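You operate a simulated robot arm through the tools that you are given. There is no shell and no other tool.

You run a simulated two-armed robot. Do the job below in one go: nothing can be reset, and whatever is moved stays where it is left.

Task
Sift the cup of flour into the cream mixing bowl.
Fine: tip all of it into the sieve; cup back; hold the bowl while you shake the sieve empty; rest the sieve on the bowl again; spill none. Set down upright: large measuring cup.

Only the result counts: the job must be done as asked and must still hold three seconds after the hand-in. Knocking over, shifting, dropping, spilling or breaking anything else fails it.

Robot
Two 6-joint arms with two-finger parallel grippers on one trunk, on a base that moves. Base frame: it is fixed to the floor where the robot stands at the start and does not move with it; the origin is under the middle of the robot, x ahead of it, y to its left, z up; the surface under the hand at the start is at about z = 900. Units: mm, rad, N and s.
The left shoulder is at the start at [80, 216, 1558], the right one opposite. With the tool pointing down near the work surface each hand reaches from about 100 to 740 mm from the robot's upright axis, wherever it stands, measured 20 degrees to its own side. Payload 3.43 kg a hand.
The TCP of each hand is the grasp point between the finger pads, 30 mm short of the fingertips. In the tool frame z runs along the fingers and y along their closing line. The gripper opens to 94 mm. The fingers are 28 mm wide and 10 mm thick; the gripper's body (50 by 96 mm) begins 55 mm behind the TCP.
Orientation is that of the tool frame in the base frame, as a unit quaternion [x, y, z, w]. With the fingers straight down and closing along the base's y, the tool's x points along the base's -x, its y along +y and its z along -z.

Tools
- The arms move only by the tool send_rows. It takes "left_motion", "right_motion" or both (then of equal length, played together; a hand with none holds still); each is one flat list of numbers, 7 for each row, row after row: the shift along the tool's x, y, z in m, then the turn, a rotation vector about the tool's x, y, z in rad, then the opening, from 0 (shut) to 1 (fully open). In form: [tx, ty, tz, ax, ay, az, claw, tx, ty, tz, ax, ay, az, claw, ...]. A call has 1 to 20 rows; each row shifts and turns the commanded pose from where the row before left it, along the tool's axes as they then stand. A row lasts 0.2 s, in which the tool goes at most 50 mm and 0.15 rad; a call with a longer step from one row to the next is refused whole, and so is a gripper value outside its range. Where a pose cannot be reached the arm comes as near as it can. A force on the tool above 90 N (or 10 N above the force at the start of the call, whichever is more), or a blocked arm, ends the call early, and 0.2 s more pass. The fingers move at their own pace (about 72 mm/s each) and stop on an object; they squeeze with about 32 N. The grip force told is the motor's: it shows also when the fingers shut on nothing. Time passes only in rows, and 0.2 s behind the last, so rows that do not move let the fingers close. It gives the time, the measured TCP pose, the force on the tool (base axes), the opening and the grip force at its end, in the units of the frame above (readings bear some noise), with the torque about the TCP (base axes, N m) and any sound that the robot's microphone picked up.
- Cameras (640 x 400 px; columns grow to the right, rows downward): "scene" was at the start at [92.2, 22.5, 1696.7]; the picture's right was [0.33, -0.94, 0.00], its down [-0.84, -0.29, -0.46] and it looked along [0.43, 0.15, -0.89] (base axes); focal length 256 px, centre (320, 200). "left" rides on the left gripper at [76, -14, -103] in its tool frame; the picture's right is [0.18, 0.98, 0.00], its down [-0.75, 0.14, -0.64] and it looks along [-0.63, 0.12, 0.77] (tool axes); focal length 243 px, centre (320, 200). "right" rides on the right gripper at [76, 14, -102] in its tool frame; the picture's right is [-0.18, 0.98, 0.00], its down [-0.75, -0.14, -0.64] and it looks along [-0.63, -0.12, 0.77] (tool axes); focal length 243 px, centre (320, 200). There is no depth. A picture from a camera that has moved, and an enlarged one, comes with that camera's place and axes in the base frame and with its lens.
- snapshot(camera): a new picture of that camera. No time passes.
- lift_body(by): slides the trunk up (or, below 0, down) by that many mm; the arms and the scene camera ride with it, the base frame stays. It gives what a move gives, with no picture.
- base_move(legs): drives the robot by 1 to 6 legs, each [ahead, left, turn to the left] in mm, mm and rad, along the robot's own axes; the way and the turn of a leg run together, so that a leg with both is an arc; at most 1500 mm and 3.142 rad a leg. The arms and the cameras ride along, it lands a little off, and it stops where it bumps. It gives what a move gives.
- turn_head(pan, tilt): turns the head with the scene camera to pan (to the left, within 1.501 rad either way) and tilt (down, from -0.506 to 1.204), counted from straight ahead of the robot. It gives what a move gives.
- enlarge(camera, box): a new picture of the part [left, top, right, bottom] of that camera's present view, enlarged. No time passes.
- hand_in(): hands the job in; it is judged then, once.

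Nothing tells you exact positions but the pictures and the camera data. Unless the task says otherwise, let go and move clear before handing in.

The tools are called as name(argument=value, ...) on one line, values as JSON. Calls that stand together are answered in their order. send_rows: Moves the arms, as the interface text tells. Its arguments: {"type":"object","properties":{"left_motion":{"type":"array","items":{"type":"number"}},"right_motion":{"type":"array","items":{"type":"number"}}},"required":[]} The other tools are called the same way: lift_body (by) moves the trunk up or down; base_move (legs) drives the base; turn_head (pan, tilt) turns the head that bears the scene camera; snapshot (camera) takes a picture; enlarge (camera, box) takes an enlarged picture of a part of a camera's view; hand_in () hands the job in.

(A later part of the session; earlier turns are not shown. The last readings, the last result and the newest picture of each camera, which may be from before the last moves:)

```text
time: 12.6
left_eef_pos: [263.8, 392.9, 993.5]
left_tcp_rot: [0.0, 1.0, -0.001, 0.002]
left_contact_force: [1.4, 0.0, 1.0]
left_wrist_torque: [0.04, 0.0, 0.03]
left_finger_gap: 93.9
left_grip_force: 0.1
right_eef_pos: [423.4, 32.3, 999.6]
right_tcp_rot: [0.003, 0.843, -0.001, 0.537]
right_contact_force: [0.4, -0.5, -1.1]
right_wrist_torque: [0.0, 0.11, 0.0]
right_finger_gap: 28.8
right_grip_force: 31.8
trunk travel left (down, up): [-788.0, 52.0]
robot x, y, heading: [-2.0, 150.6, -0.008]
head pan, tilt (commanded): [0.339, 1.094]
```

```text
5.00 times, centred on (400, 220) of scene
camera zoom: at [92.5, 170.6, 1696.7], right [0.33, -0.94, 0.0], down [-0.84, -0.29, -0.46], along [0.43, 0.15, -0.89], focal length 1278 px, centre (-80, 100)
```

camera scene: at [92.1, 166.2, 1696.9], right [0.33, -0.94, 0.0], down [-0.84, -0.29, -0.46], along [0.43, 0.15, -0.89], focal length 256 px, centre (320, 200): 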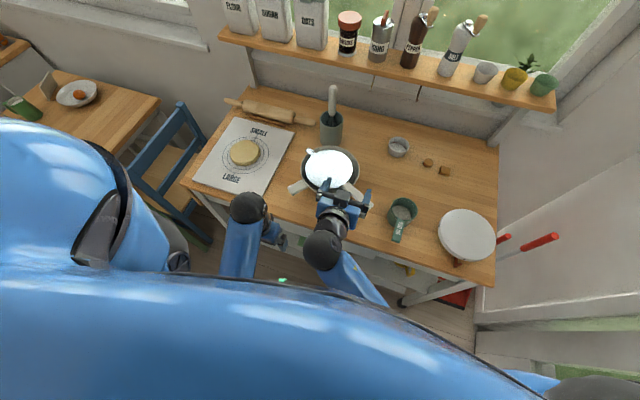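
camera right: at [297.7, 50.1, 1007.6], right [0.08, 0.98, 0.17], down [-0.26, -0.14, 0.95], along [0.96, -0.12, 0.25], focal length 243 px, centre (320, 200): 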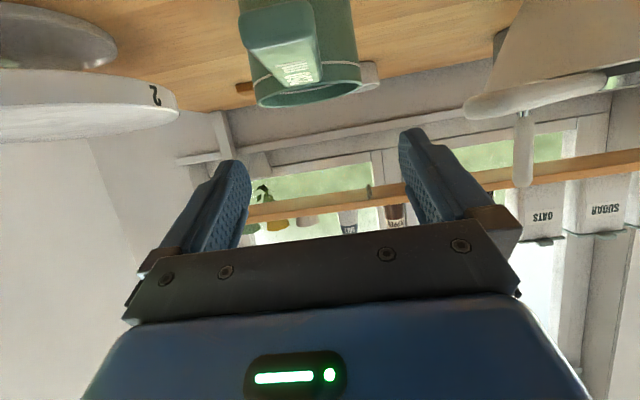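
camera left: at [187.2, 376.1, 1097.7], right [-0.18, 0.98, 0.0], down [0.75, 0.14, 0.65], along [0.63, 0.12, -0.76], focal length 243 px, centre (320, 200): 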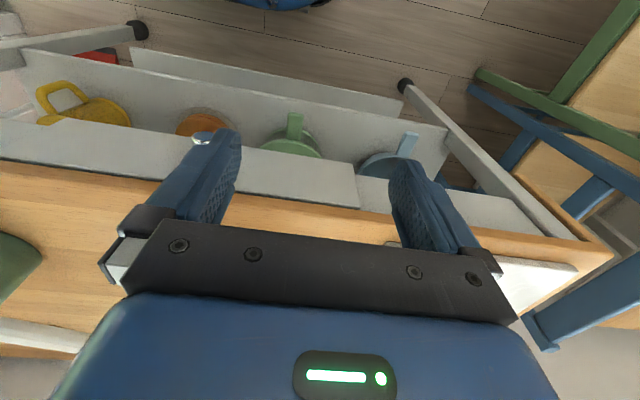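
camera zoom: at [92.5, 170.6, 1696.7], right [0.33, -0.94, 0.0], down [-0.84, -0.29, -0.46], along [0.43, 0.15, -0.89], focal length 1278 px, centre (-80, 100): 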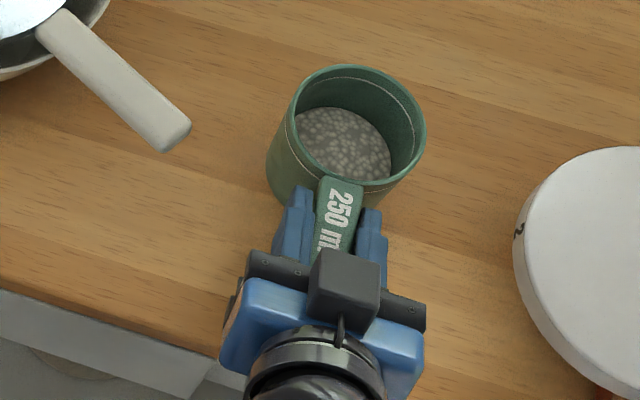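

The cup came up level and light. I'll raise it further for the transit and take a fresh, clear picture of the sieve and bowl.

send_rows(right_motion=[-0.0181, 0, -0.0085, 0, 0, 0, 0, -0.0272, 0, -0.0127, 0, 0, 0, 0, -0.0272, 0, -0.0127, 0, 0, 0, 0, -0.0181, 0, -0.0085, 0, 0, 0, 0, 0, 0, 0, 0, 0, 0, 0])

enlarge(camera="scene", box=[274, 130, 386, 220])

enlarge(camera="right", box=[320, 0, 640, 200])

snapshot(camera="scene")

```text
time: 13.8
left_eef_pos: [263.3, 392.0, 994.0]
left_tcp_rot: [-0.001, 1.0, 0.0, 0.002]
left_contact_force: [-0.1, 0.6, 0.3]
left_wrist_torque: [0.05, 0.01, 0.04]
left_finger_gap: 93.9
left_grip_force: 0.1
right_eef_pos: [422.4, 33.6, 1100.2]
right_tcp_rot: [0.002, 0.843, 0.0, 0.537]
right_contact_force: [0.0, -0.4, -0.5]
right_wrist_torque: [-0.03, 0.06, 0.0]
right_finger_gap: 29.0
right_grip_force: 31.8
trunk travel left (down, up): [-788.0, 52.0]
robot x, y, heading: [0.5, 148.0, -0.004]
head pan, tilt (commanded): [0.339, 1.094]
```

```text
4.44 times, centred on (330, 175) of scene
camera zoom: at [92.4, 170.6, 1696.7], right [0.33, -0.94, 0.0], down [-0.84, -0.29, -0.46], along [0.43, 0.15, -0.89], focal length 1136 px, centre (276, 311)
```

zoom: 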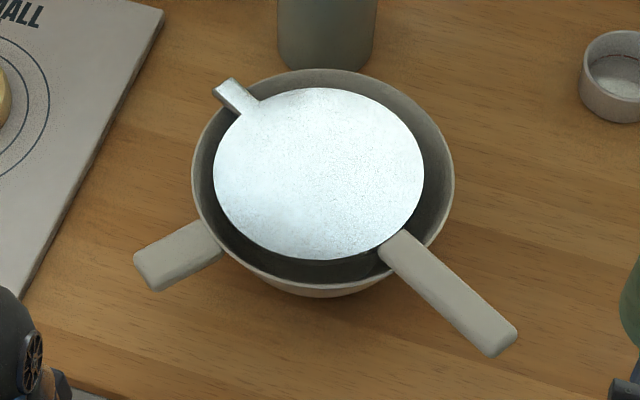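

```text
2.00 times, centred on (480, 100) of right
camera zoom: at [296.5, 47.4, 1073.7], right [0.08, 0.98, 0.17], down [-0.26, -0.14, 0.95], along [0.96, -0.12, 0.25], focal length 485 px, centre (0, 400)
```

zoom: 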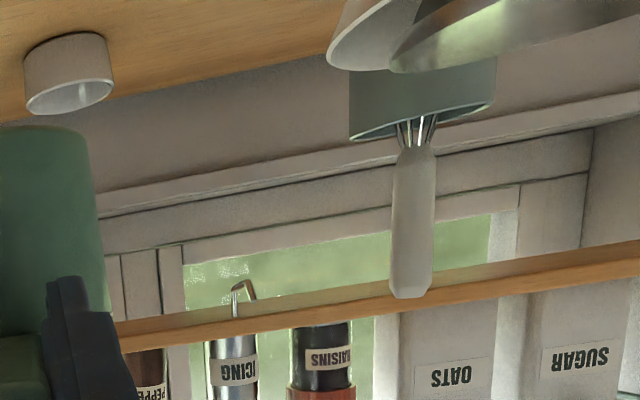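

```text
taken
camera scene: at [92.4, 170.6, 1696.7], right [0.33, -0.94, 0.0], down [-0.84, -0.29, -0.46], along [0.43, 0.15, -0.89], focal length 256 px, centre (320, 200)
```

scene: 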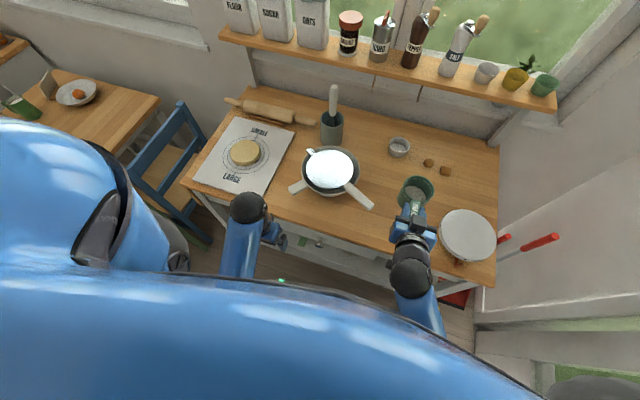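

The rim works out at z≈993, with the sieve disc centred near (554, 300) and about 78 mm in radius. I'll move the left hand aside and carry the cup at z≈1100 over the sieve.

send_rows(left_motion=[0, 0.04, 0, 0, 0, 0, 1, 0, 0.04, 0, 0, 0, 0, 1, 0, 0.04, 0, 0, 0, 0, 1, 0, 0.04, 0, 0, 0, 0, 1, 0, 0, 0, 0, 0, 0, 1, 0, 0, 0, 0, 0, 0, 1, 0, 0, 0, 0, 0, 0, 1, 0, 0, 0, 0, 0, 0, 1, 0, 0, 0, 0, 0, 0, 1, 0, 0, 0, 0, 0, 0, 1, 0, 0, 0, 0, 0, 0, 1], right_motion=[-0.0078, 0, 0.0168, 0, 0, 0, 0, -0.0078, 0, 0.0168, 0, 0, 0, 0, -0.0078, 0, 0.0168, 0, 0, 0, 0, 0, 0.015, 0, 0, 0, 0, 0, 0, 0.025, 0, 0, 0, 0, 0, 0, 0.025, 0, 0, 0, 0, 0, 0, 0.025, 0, 0, 0, 0, 0, 0, 0.025, 0, 0, 0, 0, 0, 0, 0.015, 0, 0, 0, 0, 0, 0, 0, 0, 0, 0, 0, 0, 0, 0, 0, 0, 0, 0, 0])

snapshot(camera="scene")

enlarge(camera="scene", box=[284, 110, 428, 230])

```text
time: 16.2
left_eef_pos: [264.4, 552.6, 991.4]
left_tcp_rot: [0.001, 1.0, 0.001, 0.003]
left_contact_force: [0.3, 1.0, 0.3]
left_wrist_torque: [0.02, 0.01, 0.02]
left_finger_gap: 94.1
left_grip_force: 0.2
left hand out of reach, approached as far as the arm can: row 4
right_eef_pos: [479.0, 163.7, 1100.0]
right_tcp_rot: [0.004, 0.843, -0.002, 0.537]
right_contact_force: [0.9, -0.5, -0.3]
right_wrist_torque: [-0.03, 0.06, 0.05]
right_finger_gap: 29.2
right_grip_force: 32.2
trunk travel left (down, up): [-788.0, 52.0]
robot x, y, heading: [0.1, 146.4, -0.002]
head pan, tilt (commanded): [0.339, 1.094]
```

```text
taken
camera scene: at [92.4, 170.8, 1696.7], right [0.33, -0.94, 0.0], down [-0.84, -0.29, -0.46], along [0.43, 0.15, -0.89], focal length 256 px, centre (320, 200)
```

scene: 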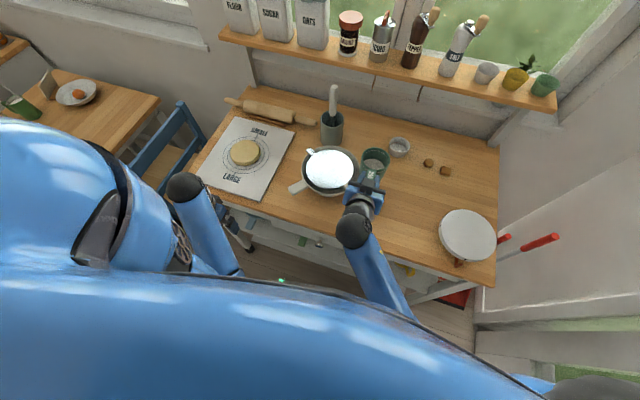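

```text
3.33 times, centred on (356, 170) of scene
camera zoom: at [92.4, 170.8, 1696.7], right [0.33, -0.94, 0.0], down [-0.84, -0.29, -0.46], along [0.43, 0.15, -0.89], focal length 852 px, centre (200, 300)
```

zoom: 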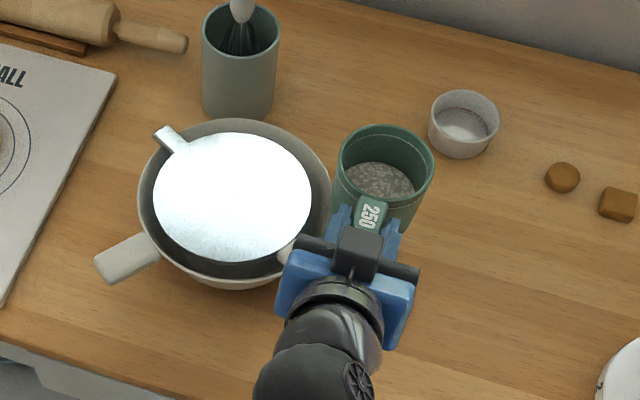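

Halfway there, with the cup held level. I'm carrying it the remaining 145 mm over the sieve.

send_rows(right_motion=[0, 0.015, 0, 0, 0, 0, 0, 0, 0.025, 0, 0, 0, 0, 0, 0, 0.025, 0, 0, 0, 0, 0, 0, 0.025, 0, 0, 0, 0, 0, 0, 0.025, 0, 0, 0, 0, 0, 0, 0.02, 0, 0, 0, 0, 0, 0, 0.009, 0, 0, 0, 0, 0, 0, 0, 0, 0, 0, 0, 0])

enlarge(camera="scene", box=[274, 110, 418, 230])

snapshot(camera="left")

snapshot(camera="right")

```text
time: 18.0
left_eef_pos: [263.8, 551.5, 991.5]
left_tcp_rot: [-0.001, 1.0, 0.001, 0.003]
left_contact_force: [0.0, -0.1, -0.3]
left_wrist_torque: [-0.01, 0.0, -0.02]
left_finger_gap: 94.2
left_grip_force: 0.0
right_eef_pos: [478.8, 295.3, 1086.6]
right_tcp_rot: [0.001, 0.847, -0.012, 0.532]
right_contact_force: [-0.5, 1.2, -0.5]
right_wrist_torque: [0.02, 0.08, 0.02]
right_finger_gap: 29.3
right_grip_force: 32.0
trunk travel left (down, up): [-788.0, 52.0]
robot x, y, heading: [-0.4, 144.4, -0.004]
head pan, tilt (commanded): [0.339, 1.094]
```

```text
3.33 times, centred on (346, 170) of scene
camera zoom: at [92.4, 170.5, 1696.2], right [0.33, -0.94, 0.0], down [-0.84, -0.29, -0.46], along [0.43, 0.15, -0.89], focal length 852 px, centre (233, 300)
```

zoom: 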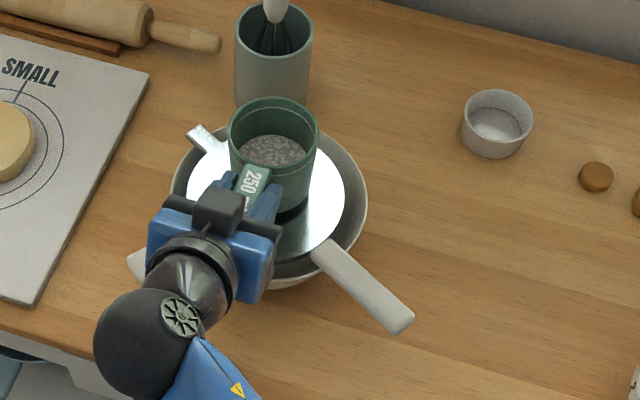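

```text
taken
camera left: at [187.1, 537.1, 1094.8], right [-0.18, 0.98, 0.0], down [0.75, 0.14, 0.65], along [0.64, 0.12, -0.76], focal length 243 px, centre (320, 200)
```

left: 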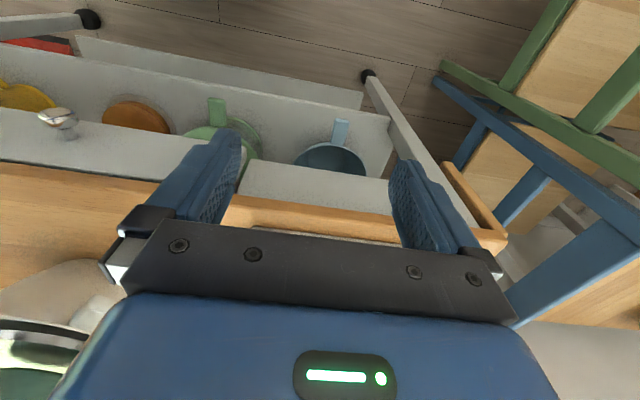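

```text
taken
camera right: at [353.5, 310.8, 1062.3], right [0.09, 0.98, 0.15], down [-0.25, -0.12, 0.96], along [0.96, -0.13, 0.24], focal length 243 px, centre (320, 200)
```

right: 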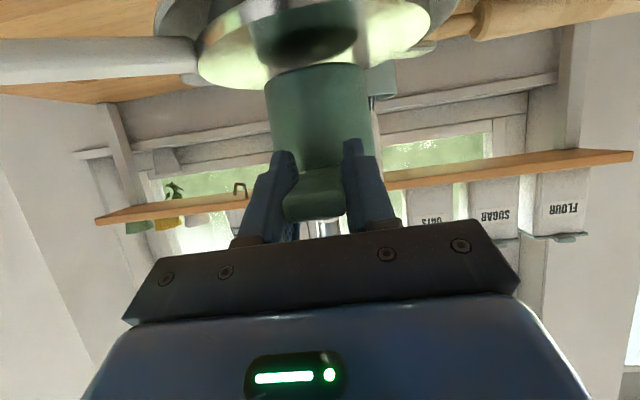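

The right hand is slightly off its commanded pose, about 12 mm short, so something may be limiting the arm. I'll check before tipping.

send_rows(right_motion=[0, 0, 0, 0, 0, 0, 0, 0, 0, 0, 0, 0, 0, 0])

snapshot(camera="scene")

```text
time: 18.6
left_eef_pos: [263.8, 550.9, 991.7]
left_tcp_rot: [0.0, 1.0, 0.001, 0.002]
left_contact_force: [0.7, -0.1, 0.3]
left_wrist_torque: [-0.02, 0.01, 0.0]
left_finger_gap: 94.2
left_grip_force: 0.0
right_eef_pos: [479.3, 295.2, 1088.9]
right_tcp_rot: [0.001, 0.846, -0.011, 0.533]
right_contact_force: [-0.5, 0.6, -1.2]
right_wrist_torque: [-0.01, 0.07, -0.02]
right_finger_gap: 29.2
right_grip_force: 31.8
trunk travel left (down, up): [-788.0, 52.0]
robot x, y, heading: [5.2, 145.1, -0.006]
head pan, tilt (commanded): [0.339, 1.094]
```

```text
taken
camera scene: at [92.5, 170.7, 1696.4], right [0.33, -0.94, 0.0], down [-0.84, -0.29, -0.46], along [0.43, 0.15, -0.89], focal length 256 px, centre (320, 200)
```

scene: 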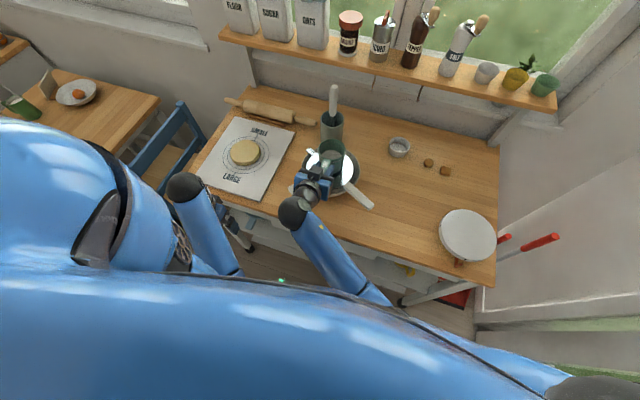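

The right arm seems to be crowding the torso. I'll bring both hands 120 mm right, then drive the base 120 mm left, so the right arm works nearer to straight ahead.

send_rows(left_motion=[0, -0.012, 0, 0, 0, 0, 1, 0, -0.024, 0, 0, 0, 0, 1, 0, -0.024, 0, 0, 0, 0, 1, 0, -0.024, 0, 0, 0, 0, 1, 0, -0.024, 0, 0, 0, 0, 1, 0, -0.012, 0, 0, 0, 0, 1, 0, 0, 0, 0, 0, 0, 1], right_motion=[0, -0.012, 0, 0, 0, 0, 0, 0, -0.024, 0, 0, 0, 0, 0, 0, -0.024, 0, 0, 0, 0, 0, 0, -0.024, 0, 0, 0, 0, 0, 0, -0.024, 0, 0, 0, 0, 0, 0, -0.012, 0, 0, 0, 0, 0, 0, 0, 0, 0, 0, 0, 0])

base_move(legs=[[0, 60, 0], [0, 60, 0]])

snapshot(camera="scene")

snapshot(camera="right")

```text
time: 20.2
left_eef_pos: [262.9, 431.1, 990.2]
left_tcp_rot: [0.0, 1.0, -0.001, 0.001]
left_contact_force: [0.4, 0.5, -0.2]
left_wrist_torque: [-0.01, 0.01, 0.01]
left_finger_gap: 94.2
left_grip_force: 0.2
right_eef_pos: [479.9, 189.5, 1099.6]
right_tcp_rot: [0.003, 0.844, -0.001, 0.537]
right_contact_force: [0.9, -0.2, -0.4]
right_wrist_torque: [0.04, 0.07, 0.01]
right_finger_gap: 29.0
right_grip_force: 32.0
trunk travel left (down, up): [-788.0, 52.0]
robot x, y, heading: [1.6, 147.3, -0.004]
head pan, tilt (commanded): [0.339, 1.094]
```

```text
time: 21.7
left_eef_pos: [263.1, 536.8, 992.4]
left_tcp_rot: [0.0, 1.0, 0.006, 0.003]
left_contact_force: [-0.6, -1.4, 0.3]
left_wrist_torque: [0.08, -0.03, -0.04]
left_finger_gap: 94.0
left_grip_force: 0.1
right_eef_pos: [480.1, 293.0, 1098.9]
right_tcp_rot: [0.006, 0.843, 0.003, 0.538]
right_contact_force: [-0.3, -0.9, -0.9]
right_wrist_torque: [0.05, 0.07, 0.05]
right_finger_gap: 29.1
right_grip_force: 31.9
trunk travel left (down, up): [-788.0, 52.0]
robot x, y, heading: [0.8, 263.9, -0.001]
head pan, tilt (commanded): [0.339, 1.094]
```

```text
taken
camera scene: at [92.7, 268.4, 1696.9], right [0.33, -0.94, -0.01], down [-0.84, -0.29, -0.46], along [0.43, 0.16, -0.89], focal length 256 px, centre (320, 200)
```

scene: 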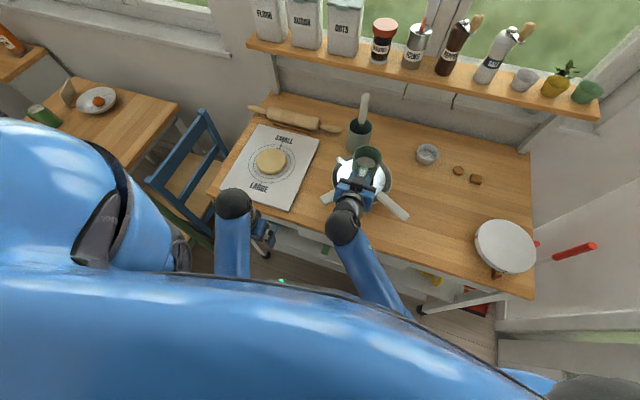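

```text
taken
camera right: at [354.4, 308.3, 1074.0], right [0.08, 0.98, 0.18], down [-0.26, -0.15, 0.95], along [0.96, -0.13, 0.25], focal length 243 px, centre (320, 200)
```

right: 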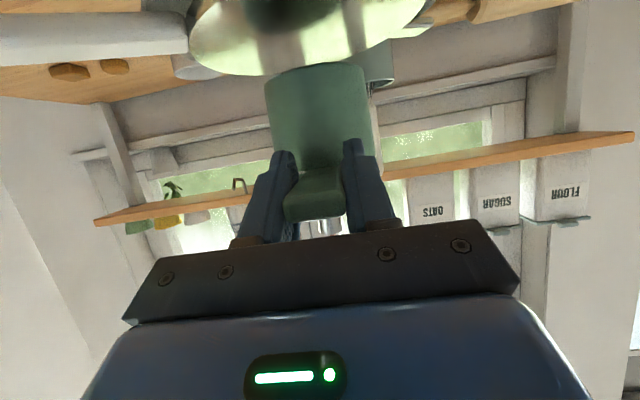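

send_rows(right_motion=[0, 0, 0, 0, 0, 0, 0, 0, 0, 0, 0, 0, 0, 0, 0, 0, 0, 0, 0, 0, 0])

enlarge(camera="scene", box=[300, 110, 428, 230])

enlarge(camera="right", box=[160, 0, 480, 200])

```text
time: 22.5
left_eef_pos: [264.1, 543.7, 990.8]
left_tcp_rot: [0.001, 1.0, 0.001, 0.001]
left_contact_force: [-0.2, 0.5, -0.6]
left_wrist_torque: [0.05, 0.0, -0.02]
left_finger_gap: 94.0
left_grip_force: 0.0
right_eef_pos: [479.1, 301.3, 1099.1]
right_tcp_rot: [0.004, 0.843, -0.001, 0.537]
right_contact_force: [-0.6, -0.1, -1.6]
right_wrist_torque: [0.04, 0.07, 0.02]
right_finger_gap: 29.3
right_grip_force: 32.2
trunk travel left (down, up): [-788.0, 52.0]
robot x, y, heading: [1.7, 266.1, 0.001]
head pan, tilt (commanded): [0.339, 1.094]
```

```text
3.33 times, centred on (364, 170) of scene
camera zoom: at [92.6, 282.8, 1696.7], right [0.33, -0.94, 0.0], down [-0.84, -0.29, -0.46], along [0.43, 0.15, -0.89], focal length 852 px, centre (173, 300)
```

zoom: 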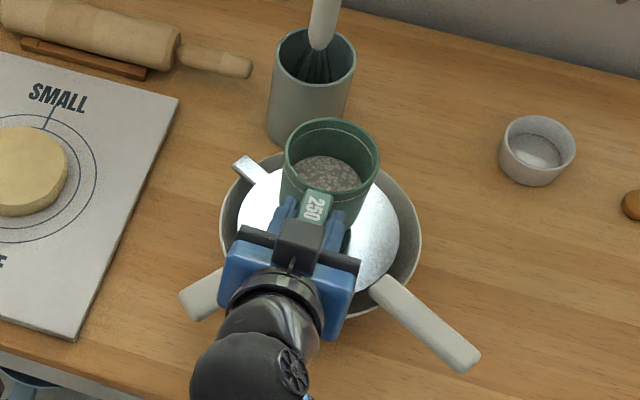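

```text
2.00 times, centred on (320, 100) of right
camera zoom: at [354.4, 316.5, 1073.4], right [0.09, 0.98, 0.17], down [-0.26, -0.14, 0.95], along [0.96, -0.13, 0.25], focal length 485 px, centre (320, 400)
```

zoom: 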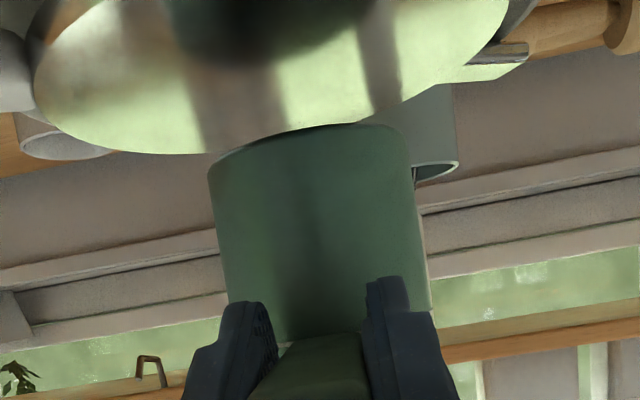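

The cup's centre sits over the sieve's centre. I'll roll it about the handle axis toward the right to about 50°, which should be short of pouring, and check that the wrist follows.

send_rows(right_motion=[0, 0, 0, -0.0461, 0, 0.0988, 0, 0, 0, 0, -0.0461, 0, 0.0988, 0, 0, 0, 0, -0.0461, 0, 0.0988, 0, 0, 0, 0, -0.0461, 0, 0.0988, 0, 0, 0, 0, -0.0461, 0, 0.0988, 0, 0, 0, 0, -0.0461, 0, 0.0988, 0])

enlarge(camera="scene", box=[300, 110, 428, 230])

snapshot(camera="right")

```text
time: 23.9
left_eef_pos: [263.5, 547.6, 989.4]
left_tcp_rot: [0.0, 1.0, 0.0, 0.002]
left_contact_force: [-0.3, -0.7, 0.2]
left_wrist_torque: [-0.03, 0.0, 0.01]
left_finger_gap: 94.0
left_grip_force: 0.1
right_eef_pos: [479.8, 305.4, 1099.6]
right_tcp_rot: [0.176, 0.798, 0.271, 0.509]
right_contact_force: [0.7, -0.6, -0.7]
right_wrist_torque: [0.0, 0.06, -0.03]
right_finger_gap: 29.3
right_grip_force: 32.3
trunk travel left (down, up): [-788.0, 52.0]
robot x, y, heading: [-5.3, 263.7, -0.0]
head pan, tilt (commanded): [0.339, 1.094]
```

```text
3.33 times, centred on (364, 170) of scene
camera zoom: at [92.5, 286.8, 1696.7], right [0.33, -0.94, 0.0], down [-0.84, -0.29, -0.46], along [0.43, 0.15, -0.89], focal length 852 px, centre (173, 300)
```

zoom: 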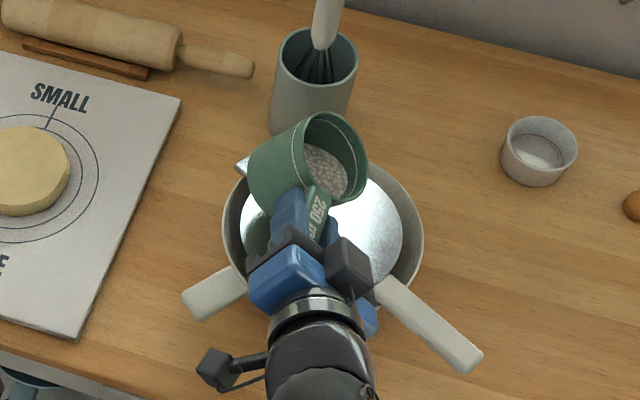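

```text
taken
camera right: at [354.5, 332.4, 1088.0], right [0.08, 0.68, 0.73], down [-0.27, -0.69, 0.67], along [0.96, -0.25, 0.12], focal length 243 px, centre (320, 200)
```

right: 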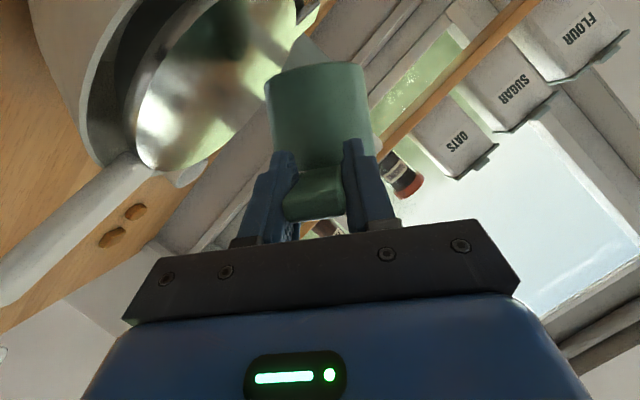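

The wrist follows well and the flour is still in the cup. I'll lower it a little and keep tipping slowly to about 60°.

send_rows(right_motion=[0.0094, -0.0029, 0.0044, 0, 0, 0, 0, 0, 0, 0, -0.0254, 0, 0.0544, 0, 0, 0, 0, -0.0254, 0, 0.0544, 0, 0, 0, 0, -0.0254, 0, 0.0544, 0, 0, 0, 0, -0.0254, 0, 0.0544, 0, 0, 0, 0, -0.0254, 0, 0.0544, 0, 0, 0, 0, -0.0254, 0, 0.0544, 0])

enlarge(camera="scene", box=[310, 120, 406, 210])

snapshot(camera="right")

```text
time: 25.5
left_eef_pos: [262.6, 546.7, 990.2]
left_tcp_rot: [0.001, 1.0, 0.0, 0.002]
left_contact_force: [0.0, -0.4, 0.1]
left_wrist_torque: [-0.01, 0.0, -0.01]
left_finger_gap: 94.0
left_grip_force: 0.1
right_eef_pos: [481.2, 308.8, 1089.4]
right_tcp_rot: [0.264, 0.736, 0.408, 0.471]
right_contact_force: [0.0, 0.7, 0.1]
right_wrist_torque: [-0.04, 0.05, 0.0]
right_finger_gap: 29.2
right_grip_force: 32.1
trunk travel left (down, up): [-788.0, 52.0]
robot x, y, heading: [-1.6, 268.2, -0.002]
head pan, tilt (commanded): [0.339, 1.094]
```

```text
4.44 times, centred on (358, 165) of scene
camera zoom: at [92.7, 287.1, 1696.7], right [0.33, -0.94, 0.0], down [-0.84, -0.29, -0.46], along [0.43, 0.15, -0.89], focal length 1136 px, centre (151, 356)
```

zoom: 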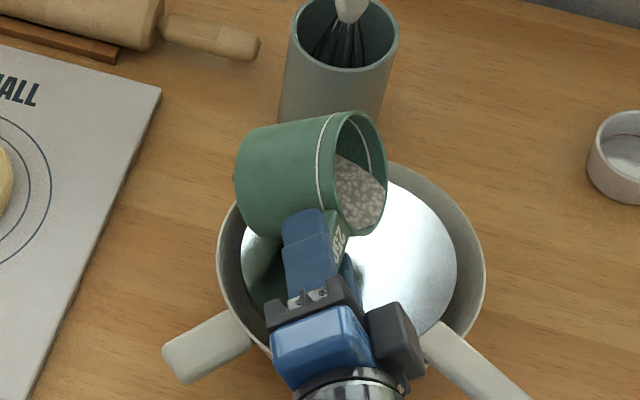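

```text
taken
camera right: at [354.7, 338.8, 1088.0], right [0.08, 0.37, 0.92], down [-0.27, -0.88, 0.38], along [0.96, -0.28, 0.03], focal length 243 px, centre (320, 200)
```

right: 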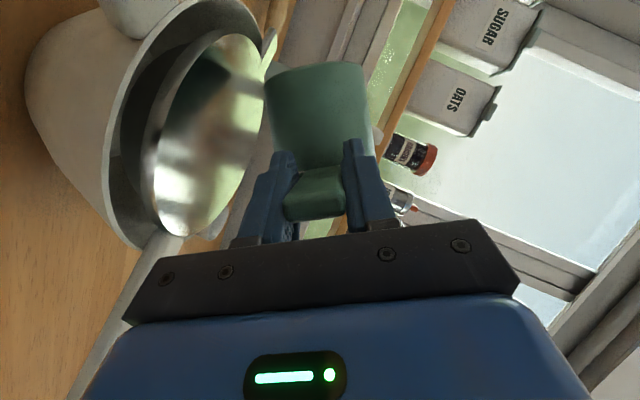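

The grains have started to slide toward the lip, which is over the sieve. I'll lower the lip a bit and keep tipping slowly in small steps.

send_rows(right_motion=[0.0052, -0.0105, 0.0024, 0, 0, 0, 0, 0, 0, 0, -0.0211, 0, 0.0453, 0, 0, 0, 0, -0.0211, 0, 0.0453, 0, 0, 0, 0, -0.0211, 0, 0.0453, 0])

enlarge(camera="scene", box=[310, 120, 406, 210])

enlarge(camera="right", box=[80, 0, 400, 260])

```text
time: 26.5
left_eef_pos: [263.1, 547.8, 990.1]
left_tcp_rot: [0.0, 1.0, 0.0, 0.002]
left_contact_force: [-0.3, 1.0, 0.0]
left_wrist_torque: [-0.01, 0.01, 0.01]
left_finger_gap: 94.0
left_grip_force: 0.1
right_eef_pos: [480.1, 308.9, 1078.5]
right_tcp_rot: [0.298, 0.703, 0.463, 0.449]
right_contact_force: [-1.4, 0.8, -0.8]
right_wrist_torque: [-0.05, 0.08, 0.01]
right_finger_gap: 29.1
right_grip_force: 32.6
trunk travel left (down, up): [-788.0, 52.0]
robot x, y, heading: [1.2, 262.5, -0.004]
head pan, tilt (commanded): [0.339, 1.094]
```

```text
4.44 times, centred on (358, 165) of scene
camera zoom: at [92.7, 287.1, 1696.7], right [0.33, -0.94, 0.0], down [-0.84, -0.29, -0.46], along [0.43, 0.15, -0.89], focal length 1136 px, centre (151, 356)
```

zoom: 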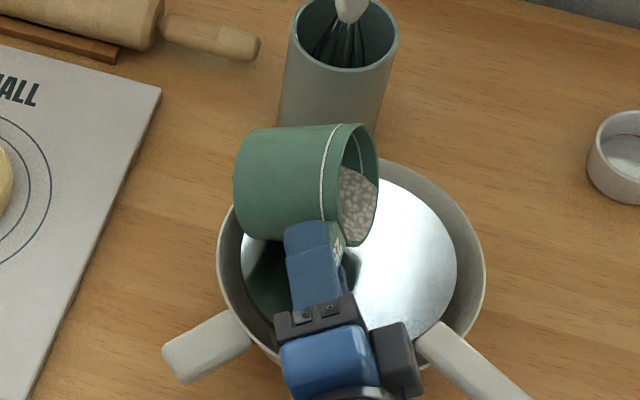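

```text
1.54 times, centred on (240, 130) of right
camera zoom: at [354.6, 338.3, 1079.9], right [0.08, 0.23, 0.97], down [-0.27, -0.93, 0.25], along [0.96, -0.28, -0.01], focal length 373 px, centre (443, 308)
```

zoom: 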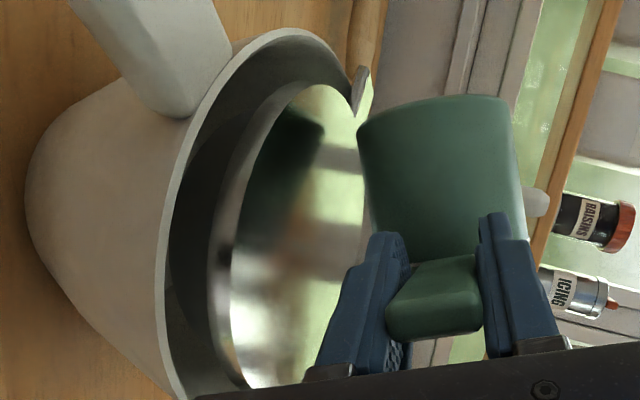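

send_rows(right_motion=[0, 0, 0, -0.0211, 0, 0.0453, 0, 0, 0, 0, -0.0211, 0, 0.0453, 0, 0, 0, 0, -0.0211, 0, 0.0453, 0, 0, 0, 0, 0, 0, 0, 0])

enlarge(camera="scene", box=[310, 120, 406, 210])

enlarge(camera="right", box=[80, 0, 400, 260])

```text
time: 27.5
left_eef_pos: [264.0, 547.2, 990.0]
left_tcp_rot: [0.0, 1.0, 0.0, 0.002]
left_contact_force: [0.1, -0.3, 0.7]
left_wrist_torque: [-0.01, -0.01, 0.0]
left_finger_gap: 93.9
left_grip_force: 0.0
right_eef_pos: [479.1, 308.8, 1077.3]
right_tcp_rot: [0.332, 0.666, 0.514, 0.427]
right_contact_force: [-0.3, 0.4, -1.1]
right_wrist_torque: [-0.01, 0.02, -0.01]
right_finger_gap: 29.2
right_grip_force: 31.5
trunk travel left (down, up): [-788.0, 52.0]
robot x, y, heading: [-3.5, 267.6, -0.001]
head pan, tilt (commanded): [0.339, 1.094]
```

```text
4.44 times, centred on (358, 165) of scene
camera zoom: at [92.6, 287.1, 1696.7], right [0.33, -0.94, 0.0], down [-0.84, -0.29, -0.46], along [0.43, 0.15, -0.89], focal length 1136 px, centre (151, 356)
```

zoom: 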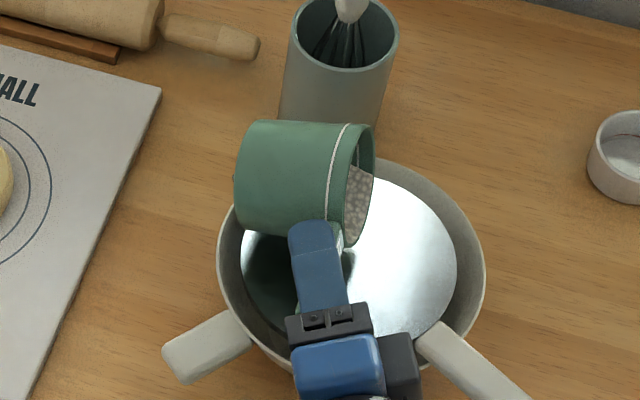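

```text
1.54 times, centred on (240, 130) of right
camera zoom: at [354.4, 337.4, 1084.3], right [0.08, 0.09, 0.99], down [-0.27, -0.96, 0.1], along [0.96, -0.28, -0.05], focal length 373 px, centre (443, 308)
```

zoom: 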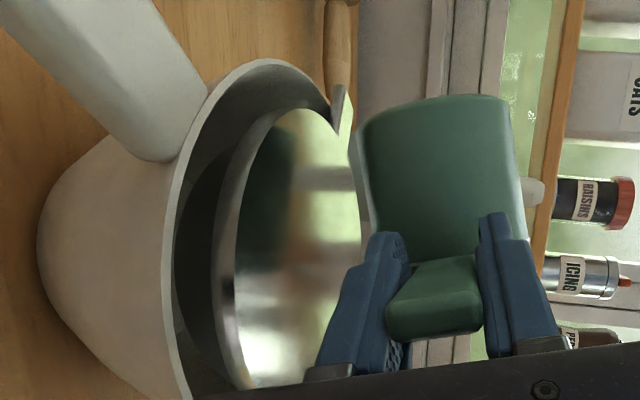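

send_rows(right_motion=[0.0018, -0.0098, 0.0008, 0, 0, 0, 0, 0, 0, 0, -0.0211, 0, 0.0453, 0, 0, 0, 0, -0.0211, 0, 0.0453, 0, 0, 0, 0, 0, 0, 0, 0])

enlarge(camera="scene", box=[310, 120, 406, 210])

enlarge(camera="right", box=[80, 0, 400, 260])

```text
time: 28.5
left_eef_pos: [263.1, 547.2, 990.0]
left_tcp_rot: [0.0, 1.0, 0.0, 0.001]
left_contact_force: [-0.2, 0.0, -0.1]
left_wrist_torque: [0.02, -0.02, -0.01]
left_finger_gap: 94.2
left_grip_force: 0.1
right_eef_pos: [480.9, 307.6, 1066.7]
right_tcp_rot: [0.352, 0.64, 0.547, 0.409]
right_contact_force: [0.1, -0.5, -1.7]
right_wrist_torque: [-0.04, 0.05, 0.0]
right_finger_gap: 29.2
right_grip_force: 31.7
trunk travel left (down, up): [-788.0, 52.0]
robot x, y, heading: [-1.2, 267.6, -0.005]
head pan, tilt (commanded): [0.339, 1.094]
```

```text
4.44 times, centred on (358, 165) of scene
camera zoom: at [92.7, 287.1, 1696.7], right [0.33, -0.94, 0.0], down [-0.84, -0.29, -0.46], along [0.43, 0.15, -0.89], focal length 1136 px, centre (151, 356)
```

zoom: 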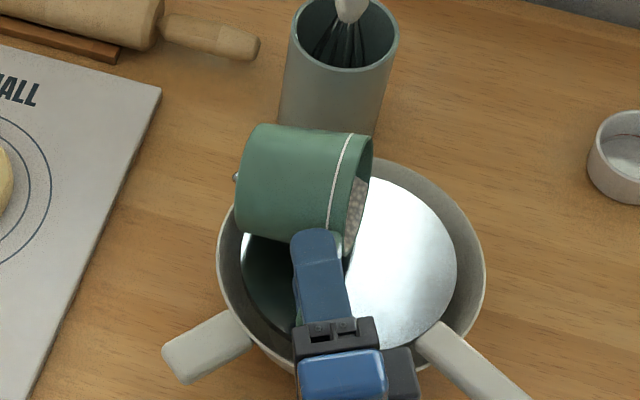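

```text
1.54 times, centred on (240, 130) of right
camera zoom: at [354.4, 335.8, 1076.9], right [0.08, -0.01, 1.0], down [-0.27, -0.96, 0.01], along [0.96, -0.27, -0.08], focal length 373 px, centre (443, 308)
```

zoom: 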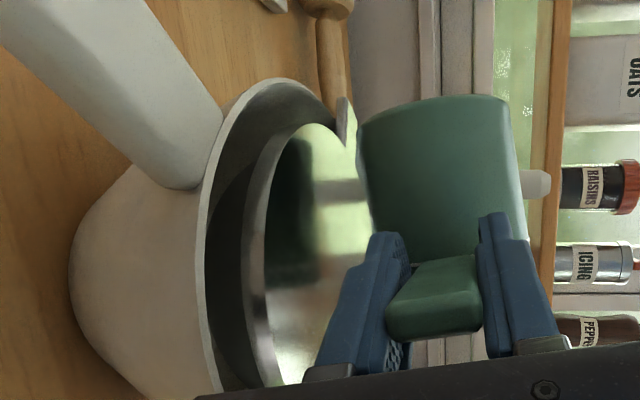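

send_rows(right_motion=[0, 0, 0, -0.0211, 0, 0.0453, 0, 0, 0, 0, -0.0211, 0, 0.0453, 0, 0, 0, 0, 0, 0, 0, 0])

enlarge(camera="scene", box=[310, 120, 406, 210])

enlarge(camera="right", box=[80, 0, 400, 260])

```text
time: 29.3
left_eef_pos: [263.5, 546.7, 988.8]
left_tcp_rot: [0.0, 1.0, 0.0, 0.002]
left_contact_force: [0.1, 0.6, 0.9]
left_wrist_torque: [0.05, 0.01, 0.0]
left_finger_gap: 93.9
left_grip_force: 0.0
right_eef_pos: [480.1, 306.8, 1068.0]
right_tcp_rot: [0.372, 0.612, 0.578, 0.391]
right_contact_force: [-0.2, 0.0, -0.1]
right_wrist_torque: [-0.06, 0.05, 0.0]
right_finger_gap: 29.2
right_grip_force: 31.8
trunk travel left (down, up): [-788.0, 52.0]
robot x, y, heading: [0.5, 262.9, -0.004]
head pan, tilt (commanded): [0.339, 1.094]
```

```text
4.44 times, centred on (358, 165) of scene
camera zoom: at [92.7, 287.1, 1696.7], right [0.33, -0.94, 0.0], down [-0.84, -0.29, -0.46], along [0.43, 0.15, -0.89], focal length 1136 px, centre (151, 356)
```

zoom: 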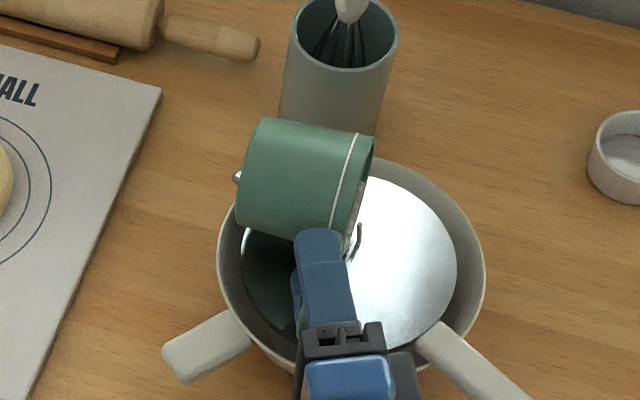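

```text
1.54 times, centred on (240, 130) of right
camera zoom: at [354.6, 334.3, 1079.9], right [0.08, -0.11, 0.99], down [-0.27, -0.96, -0.09], along [0.96, -0.26, -0.11], focal length 373 px, centre (443, 308)
```

zoom: 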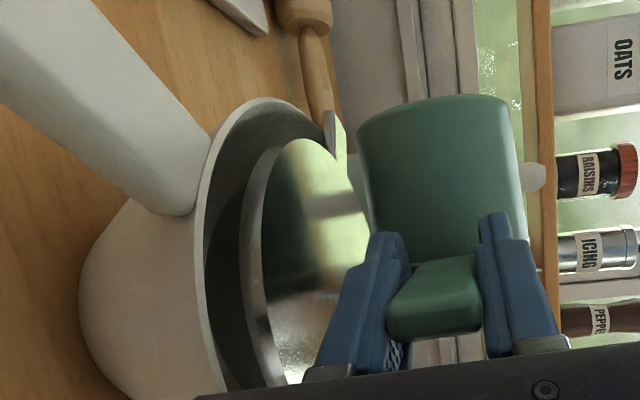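

A thin stream seems to be starting at the lip, over the sieve. I'll keep tipping in small steps.

send_rows(right_motion=[0, 0, 0, -0.0169, 0, 0.0363, 0, 0, 0, 0, 0, 0, 0, 0, 0, 0, 0, 0, 0, 0, 0])

enlarge(camera="scene", box=[328, 135, 392, 205])

enlarge(camera="right", box=[160, 60, 320, 260])

```text
time: 30.1
left_eef_pos: [263.3, 548.5, 989.5]
left_tcp_rot: [0.0, 1.0, 0.0, 0.002]
left_contact_force: [-0.8, 0.1, -0.3]
left_wrist_torque: [-0.02, -0.01, -0.02]
left_finger_gap: 94.1
left_grip_force: 0.1
right_eef_pos: [479.8, 306.6, 1068.4]
right_tcp_rot: [0.379, 0.6, 0.59, 0.385]
right_contact_force: [-0.6, -0.3, -1.1]
right_wrist_torque: [-0.03, 0.06, -0.01]
right_finger_gap: 29.1
right_grip_force: 32.6
trunk travel left (down, up): [-788.0, 52.0]
robot x, y, heading: [2.4, 264.1, -0.0]
head pan, tilt (commanded): [0.339, 1.094]
```

```text
5.71 times, centred on (360, 170) of scene
camera zoom: at [92.6, 287.1, 1696.7], right [0.33, -0.94, 0.0], down [-0.84, -0.29, -0.46], along [0.43, 0.15, -0.89], focal length 1461 px, centre (91, 371)
```

zoom: 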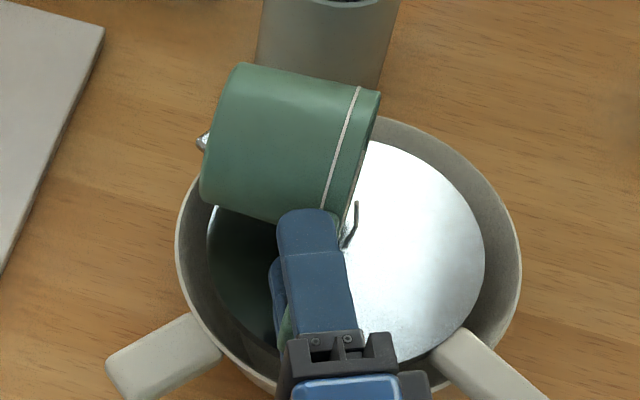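

```text
2.00 times, centred on (240, 160) of right
camera zoom: at [354.2, 333.7, 1080.8], right [0.08, -0.15, 0.99], down [-0.27, -0.95, -0.13], along [0.96, -0.26, -0.12], focal length 485 px, centre (480, 280)
```

zoom: 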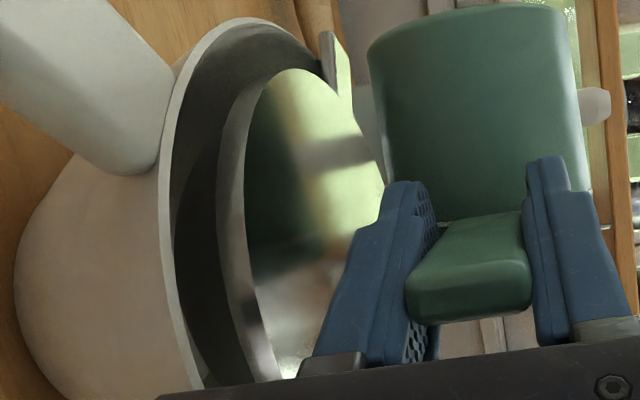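

send_rows(right_motion=[0, 0, 0, -0.0211, 0, 0.0453, 0, 0, 0, 0, -0.0211, 0, 0.0453, 0, 0, 0, 0, 0, 0, 0, 0])

enlarge(camera="scene", box=[328, 135, 392, 205])

enlarge(camera="right", box=[160, 60, 320, 260])

```text
time: 30.9
left_eef_pos: [263.0, 548.1, 988.6]
left_tcp_rot: [0.0, 1.0, 0.0, 0.001]
left_contact_force: [-0.4, 0.0, 1.2]
left_wrist_torque: [-0.04, 0.0, 0.05]
left_finger_gap: 94.3
left_grip_force: 0.2
right_eef_pos: [484.4, 304.2, 1086.9]
right_tcp_rot: [0.398, 0.572, 0.618, 0.364]
right_contact_force: [-0.1, -0.7, -0.7]
right_wrist_torque: [-0.07, 0.05, -0.01]
right_finger_gap: 29.3
right_grip_force: 31.8
right hand out of reach, approached as far as the arm can: row 1, 2
trunk travel left (down, up): [-788.0, 52.0]
robot x, y, heading: [-0.3, 260.2, -0.004]
head pan, tilt (commanded): [0.339, 1.094]
```

```text
5.71 times, centred on (360, 170) of scene
camera zoom: at [92.6, 287.1, 1696.7], right [0.33, -0.94, 0.0], down [-0.84, -0.29, -0.46], along [0.43, 0.15, -0.89], focal length 1461 px, centre (91, 371)
```

zoom: 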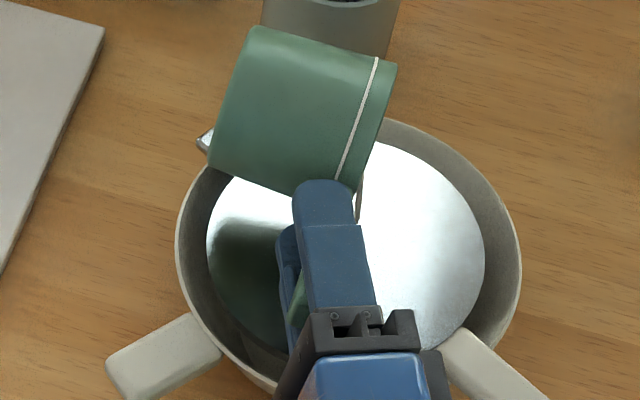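

```text
2.00 times, centred on (240, 160) of right
camera zoom: at [359.2, 330.2, 1103.6], right [0.08, -0.25, 0.97], down [-0.27, -0.94, -0.22], along [0.96, -0.24, -0.14], focal length 485 px, centre (480, 280)
```

zoom: 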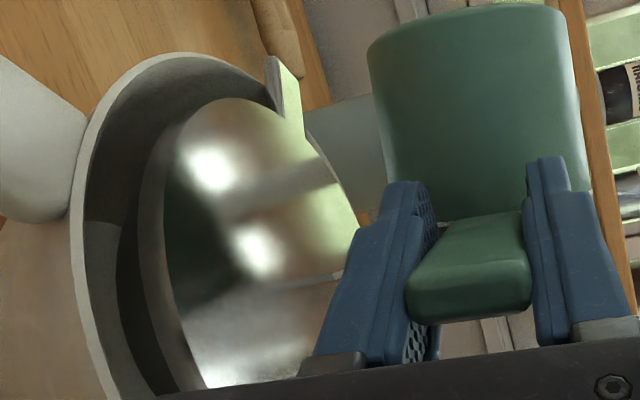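

The wrist is at its limit rolling this way (φ≈95°), and the flour is still in the cup. Working through the arm geometry, rolling toward the left should have plenty of range, so I'll unroll slowly with the cup raised slightly.

send_rows(right_motion=[0.0009, 0.012, 0.0004, 0, 0, 0, 0, 0, 0, 0, 0.0423, 0, -0.0906, 0, 0, 0, 0, 0.0423, 0, -0.0906, 0, 0, 0, 0, 0.0423, 0, -0.0906, 0, 0, 0, 0, 0.0423, 0, -0.0906, 0, 0, 0, 0, 0.0423, 0, -0.0906, 0, 0, 0, 0, 0.0423, 0, -0.0906, 0, 0, 0, 0, 0.0423, 0, -0.0906, 0])

enlarge(camera="scene", box=[300, 110, 428, 230])

```text
time: 32.7
left_eef_pos: [263.8, 547.0, 989.7]
left_tcp_rot: [0.001, 1.0, 0.0, 0.002]
left_contact_force: [-0.1, -0.6, 0.3]
left_wrist_torque: [0.01, 0.0, -0.01]
left_finger_gap: 94.1
left_grip_force: 0.0
right_eef_pos: [486.0, 305.2, 1099.7]
right_tcp_rot: [0.25, 0.748, 0.386, 0.478]
right_contact_force: [-0.3, 0.2, -1.2]
right_wrist_torque: [-0.01, 0.04, 0.02]
right_finger_gap: 29.4
right_grip_force: 31.4
trunk travel left (down, up): [-788.0, 52.0]
robot x, y, heading: [1.9, 265.9, -0.003]
head pan, tilt (commanded): [0.339, 1.094]
```

```text
3.33 times, centred on (364, 170) of scene
camera zoom: at [92.7, 287.3, 1696.7], right [0.33, -0.94, 0.0], down [-0.84, -0.29, -0.46], along [0.43, 0.15, -0.89], focal length 852 px, centre (173, 300)
```

zoom: 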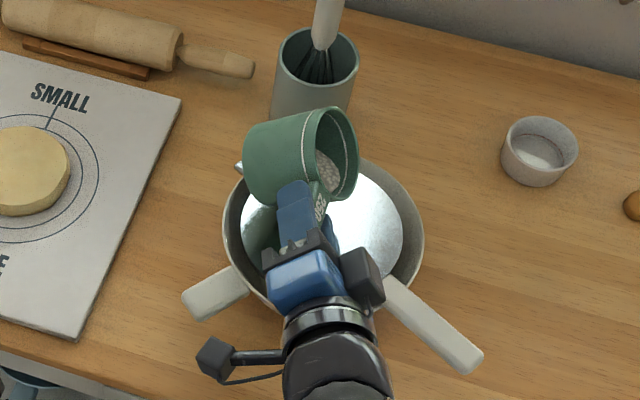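

send_rows(right_motion=[0, 0, 0, 0.0444, 0, -0.0952, 0, 0, 0, 0, 0.0444, 0, -0.0952, 0, 0, 0, 0, 0.0444, 0, -0.0952, 0, 0, 0, 0, 0.0444, 0, -0.0952, 0, 0, 0, 0, 0.0444, 0, -0.0952, 0, 0, 0, 0, 0.0444, 0, -0.0952, 0, 0, 0, 0, 0.0444, 0, -0.0952, 0, 0, 0, 0, 0.0444, 0, -0.0952, 0, 0, 0, 0, 0, 0, 0, 0])

enlarge(camera="scene", box=[300, 110, 428, 230])

```text
time: 34.7
left_eef_pos: [262.8, 547.0, 989.7]
left_tcp_rot: [0.0, 1.0, 0.0, 0.002]
left_contact_force: [-0.2, 0.4, 0.2]
left_wrist_torque: [-0.01, 0.01, 0.02]
left_finger_gap: 94.3
left_grip_force: 0.0
right_eef_pos: [484.0, 305.8, 1099.2]
right_tcp_rot: [0.033, 0.842, 0.047, 0.537]
right_contact_force: [-0.8, -0.1, -0.9]
right_wrist_torque: [-0.01, 0.03, 0.02]
right_finger_gap: 29.2
right_grip_force: 31.4
trunk travel left (down, up): [-788.0, 52.0]
robot x, y, heading: [-3.6, 262.4, 0.004]
head pan, tilt (commanded): [0.339, 1.094]
```

```text
3.33 times, centred on (364, 170) of scene
camera zoom: at [92.6, 287.1, 1696.7], right [0.33, -0.94, 0.0], down [-0.84, -0.29, -0.46], along [0.43, 0.15, -0.89], focal length 852 px, centre (173, 300)
```

zoom: 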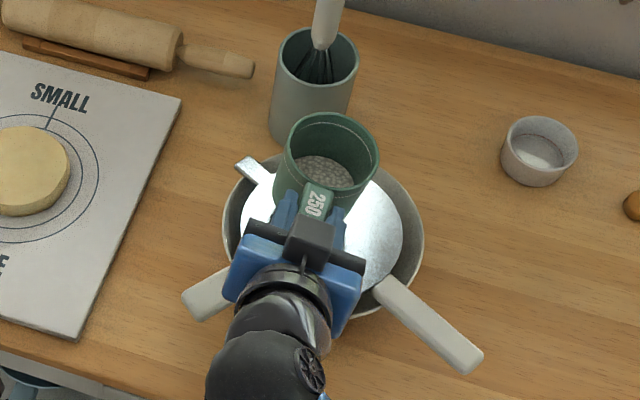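

The cup is level again with the flour intact. I'm centring slightly and rolling toward the left, to about −50°.

send_rows(right_motion=[0.0021, -0.003, -0.0045, 0, 0, 0, 0, 0, 0, 0, 0.0423, 0, -0.0906, 0, 0, 0, 0, 0.0423, 0, -0.0906, 0, 0, 0, 0, 0.0423, 0, -0.0906, 0, 0, 0, 0, 0.0423, 0, -0.0906, 0, 0, 0, 0, 0.0423, 0, -0.0906, 0, 0, 0, 0, 0.0423, 0, -0.0906, 0, 0, 0, 0, 0.0423, 0, -0.0906, 0, 0, 0, 0, 0.0423, 0, -0.0906, 0, 0, 0, 0, 0.0423, 0, -0.0906, 0])

snapshot(camera="scene")

enlarge(camera="scene", box=[300, 110, 428, 230])

snapshot(camera="right")

```text
time: 36.9
left_eef_pos: [263.0, 548.1, 989.3]
left_tcp_rot: [-0.001, 1.0, 0.0, 0.001]
left_contact_force: [0.3, -0.6, 0.6]
left_wrist_torque: [-0.04, -0.02, 0.01]
left_finger_gap: 94.2
left_grip_force: 0.1
right_eef_pos: [479.0, 302.8, 1097.4]
right_tcp_rot: [-0.202, 0.78, -0.324, 0.495]
right_contact_force: [0.5, -0.1, -1.0]
right_wrist_torque: [0.0, 0.03, 0.01]
right_finger_gap: 29.1
right_grip_force: 31.6
trunk travel left (down, up): [-788.0, 52.0]
robot x, y, heading: [2.3, 265.3, 0.004]
head pan, tilt (commanded): [0.339, 1.094]
```

```text
taken
camera scene: at [92.7, 287.4, 1696.7], right [0.33, -0.94, 0.0], down [-0.84, -0.29, -0.46], along [0.43, 0.15, -0.89], focal length 256 px, centre (320, 200)
```

scene: 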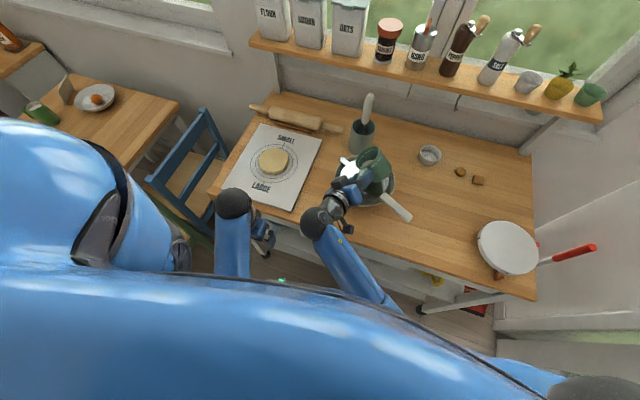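

```text
3.33 times, centred on (364, 170) of scene
camera zoom: at [92.7, 287.4, 1696.7], right [0.33, -0.94, 0.0], down [-0.84, -0.29, -0.46], along [0.43, 0.15, -0.89], focal length 852 px, centre (173, 300)
```

zoom: 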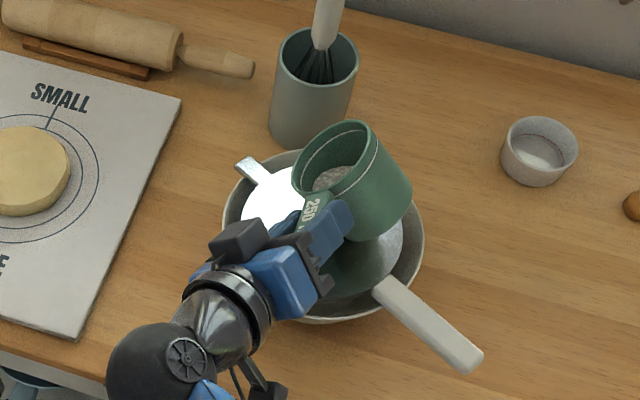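

```text
taken
camera right: at [353.3, 295.6, 1070.1], right [0.08, 0.81, -0.58], down [-0.26, 0.58, 0.78], along [0.96, 0.08, 0.26], focal length 243 px, centre (320, 200)
```

right: 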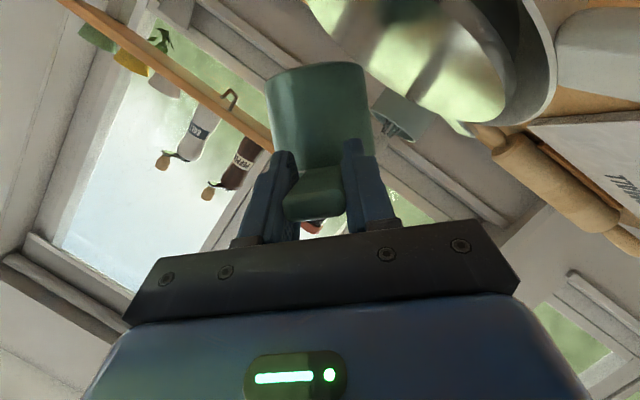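

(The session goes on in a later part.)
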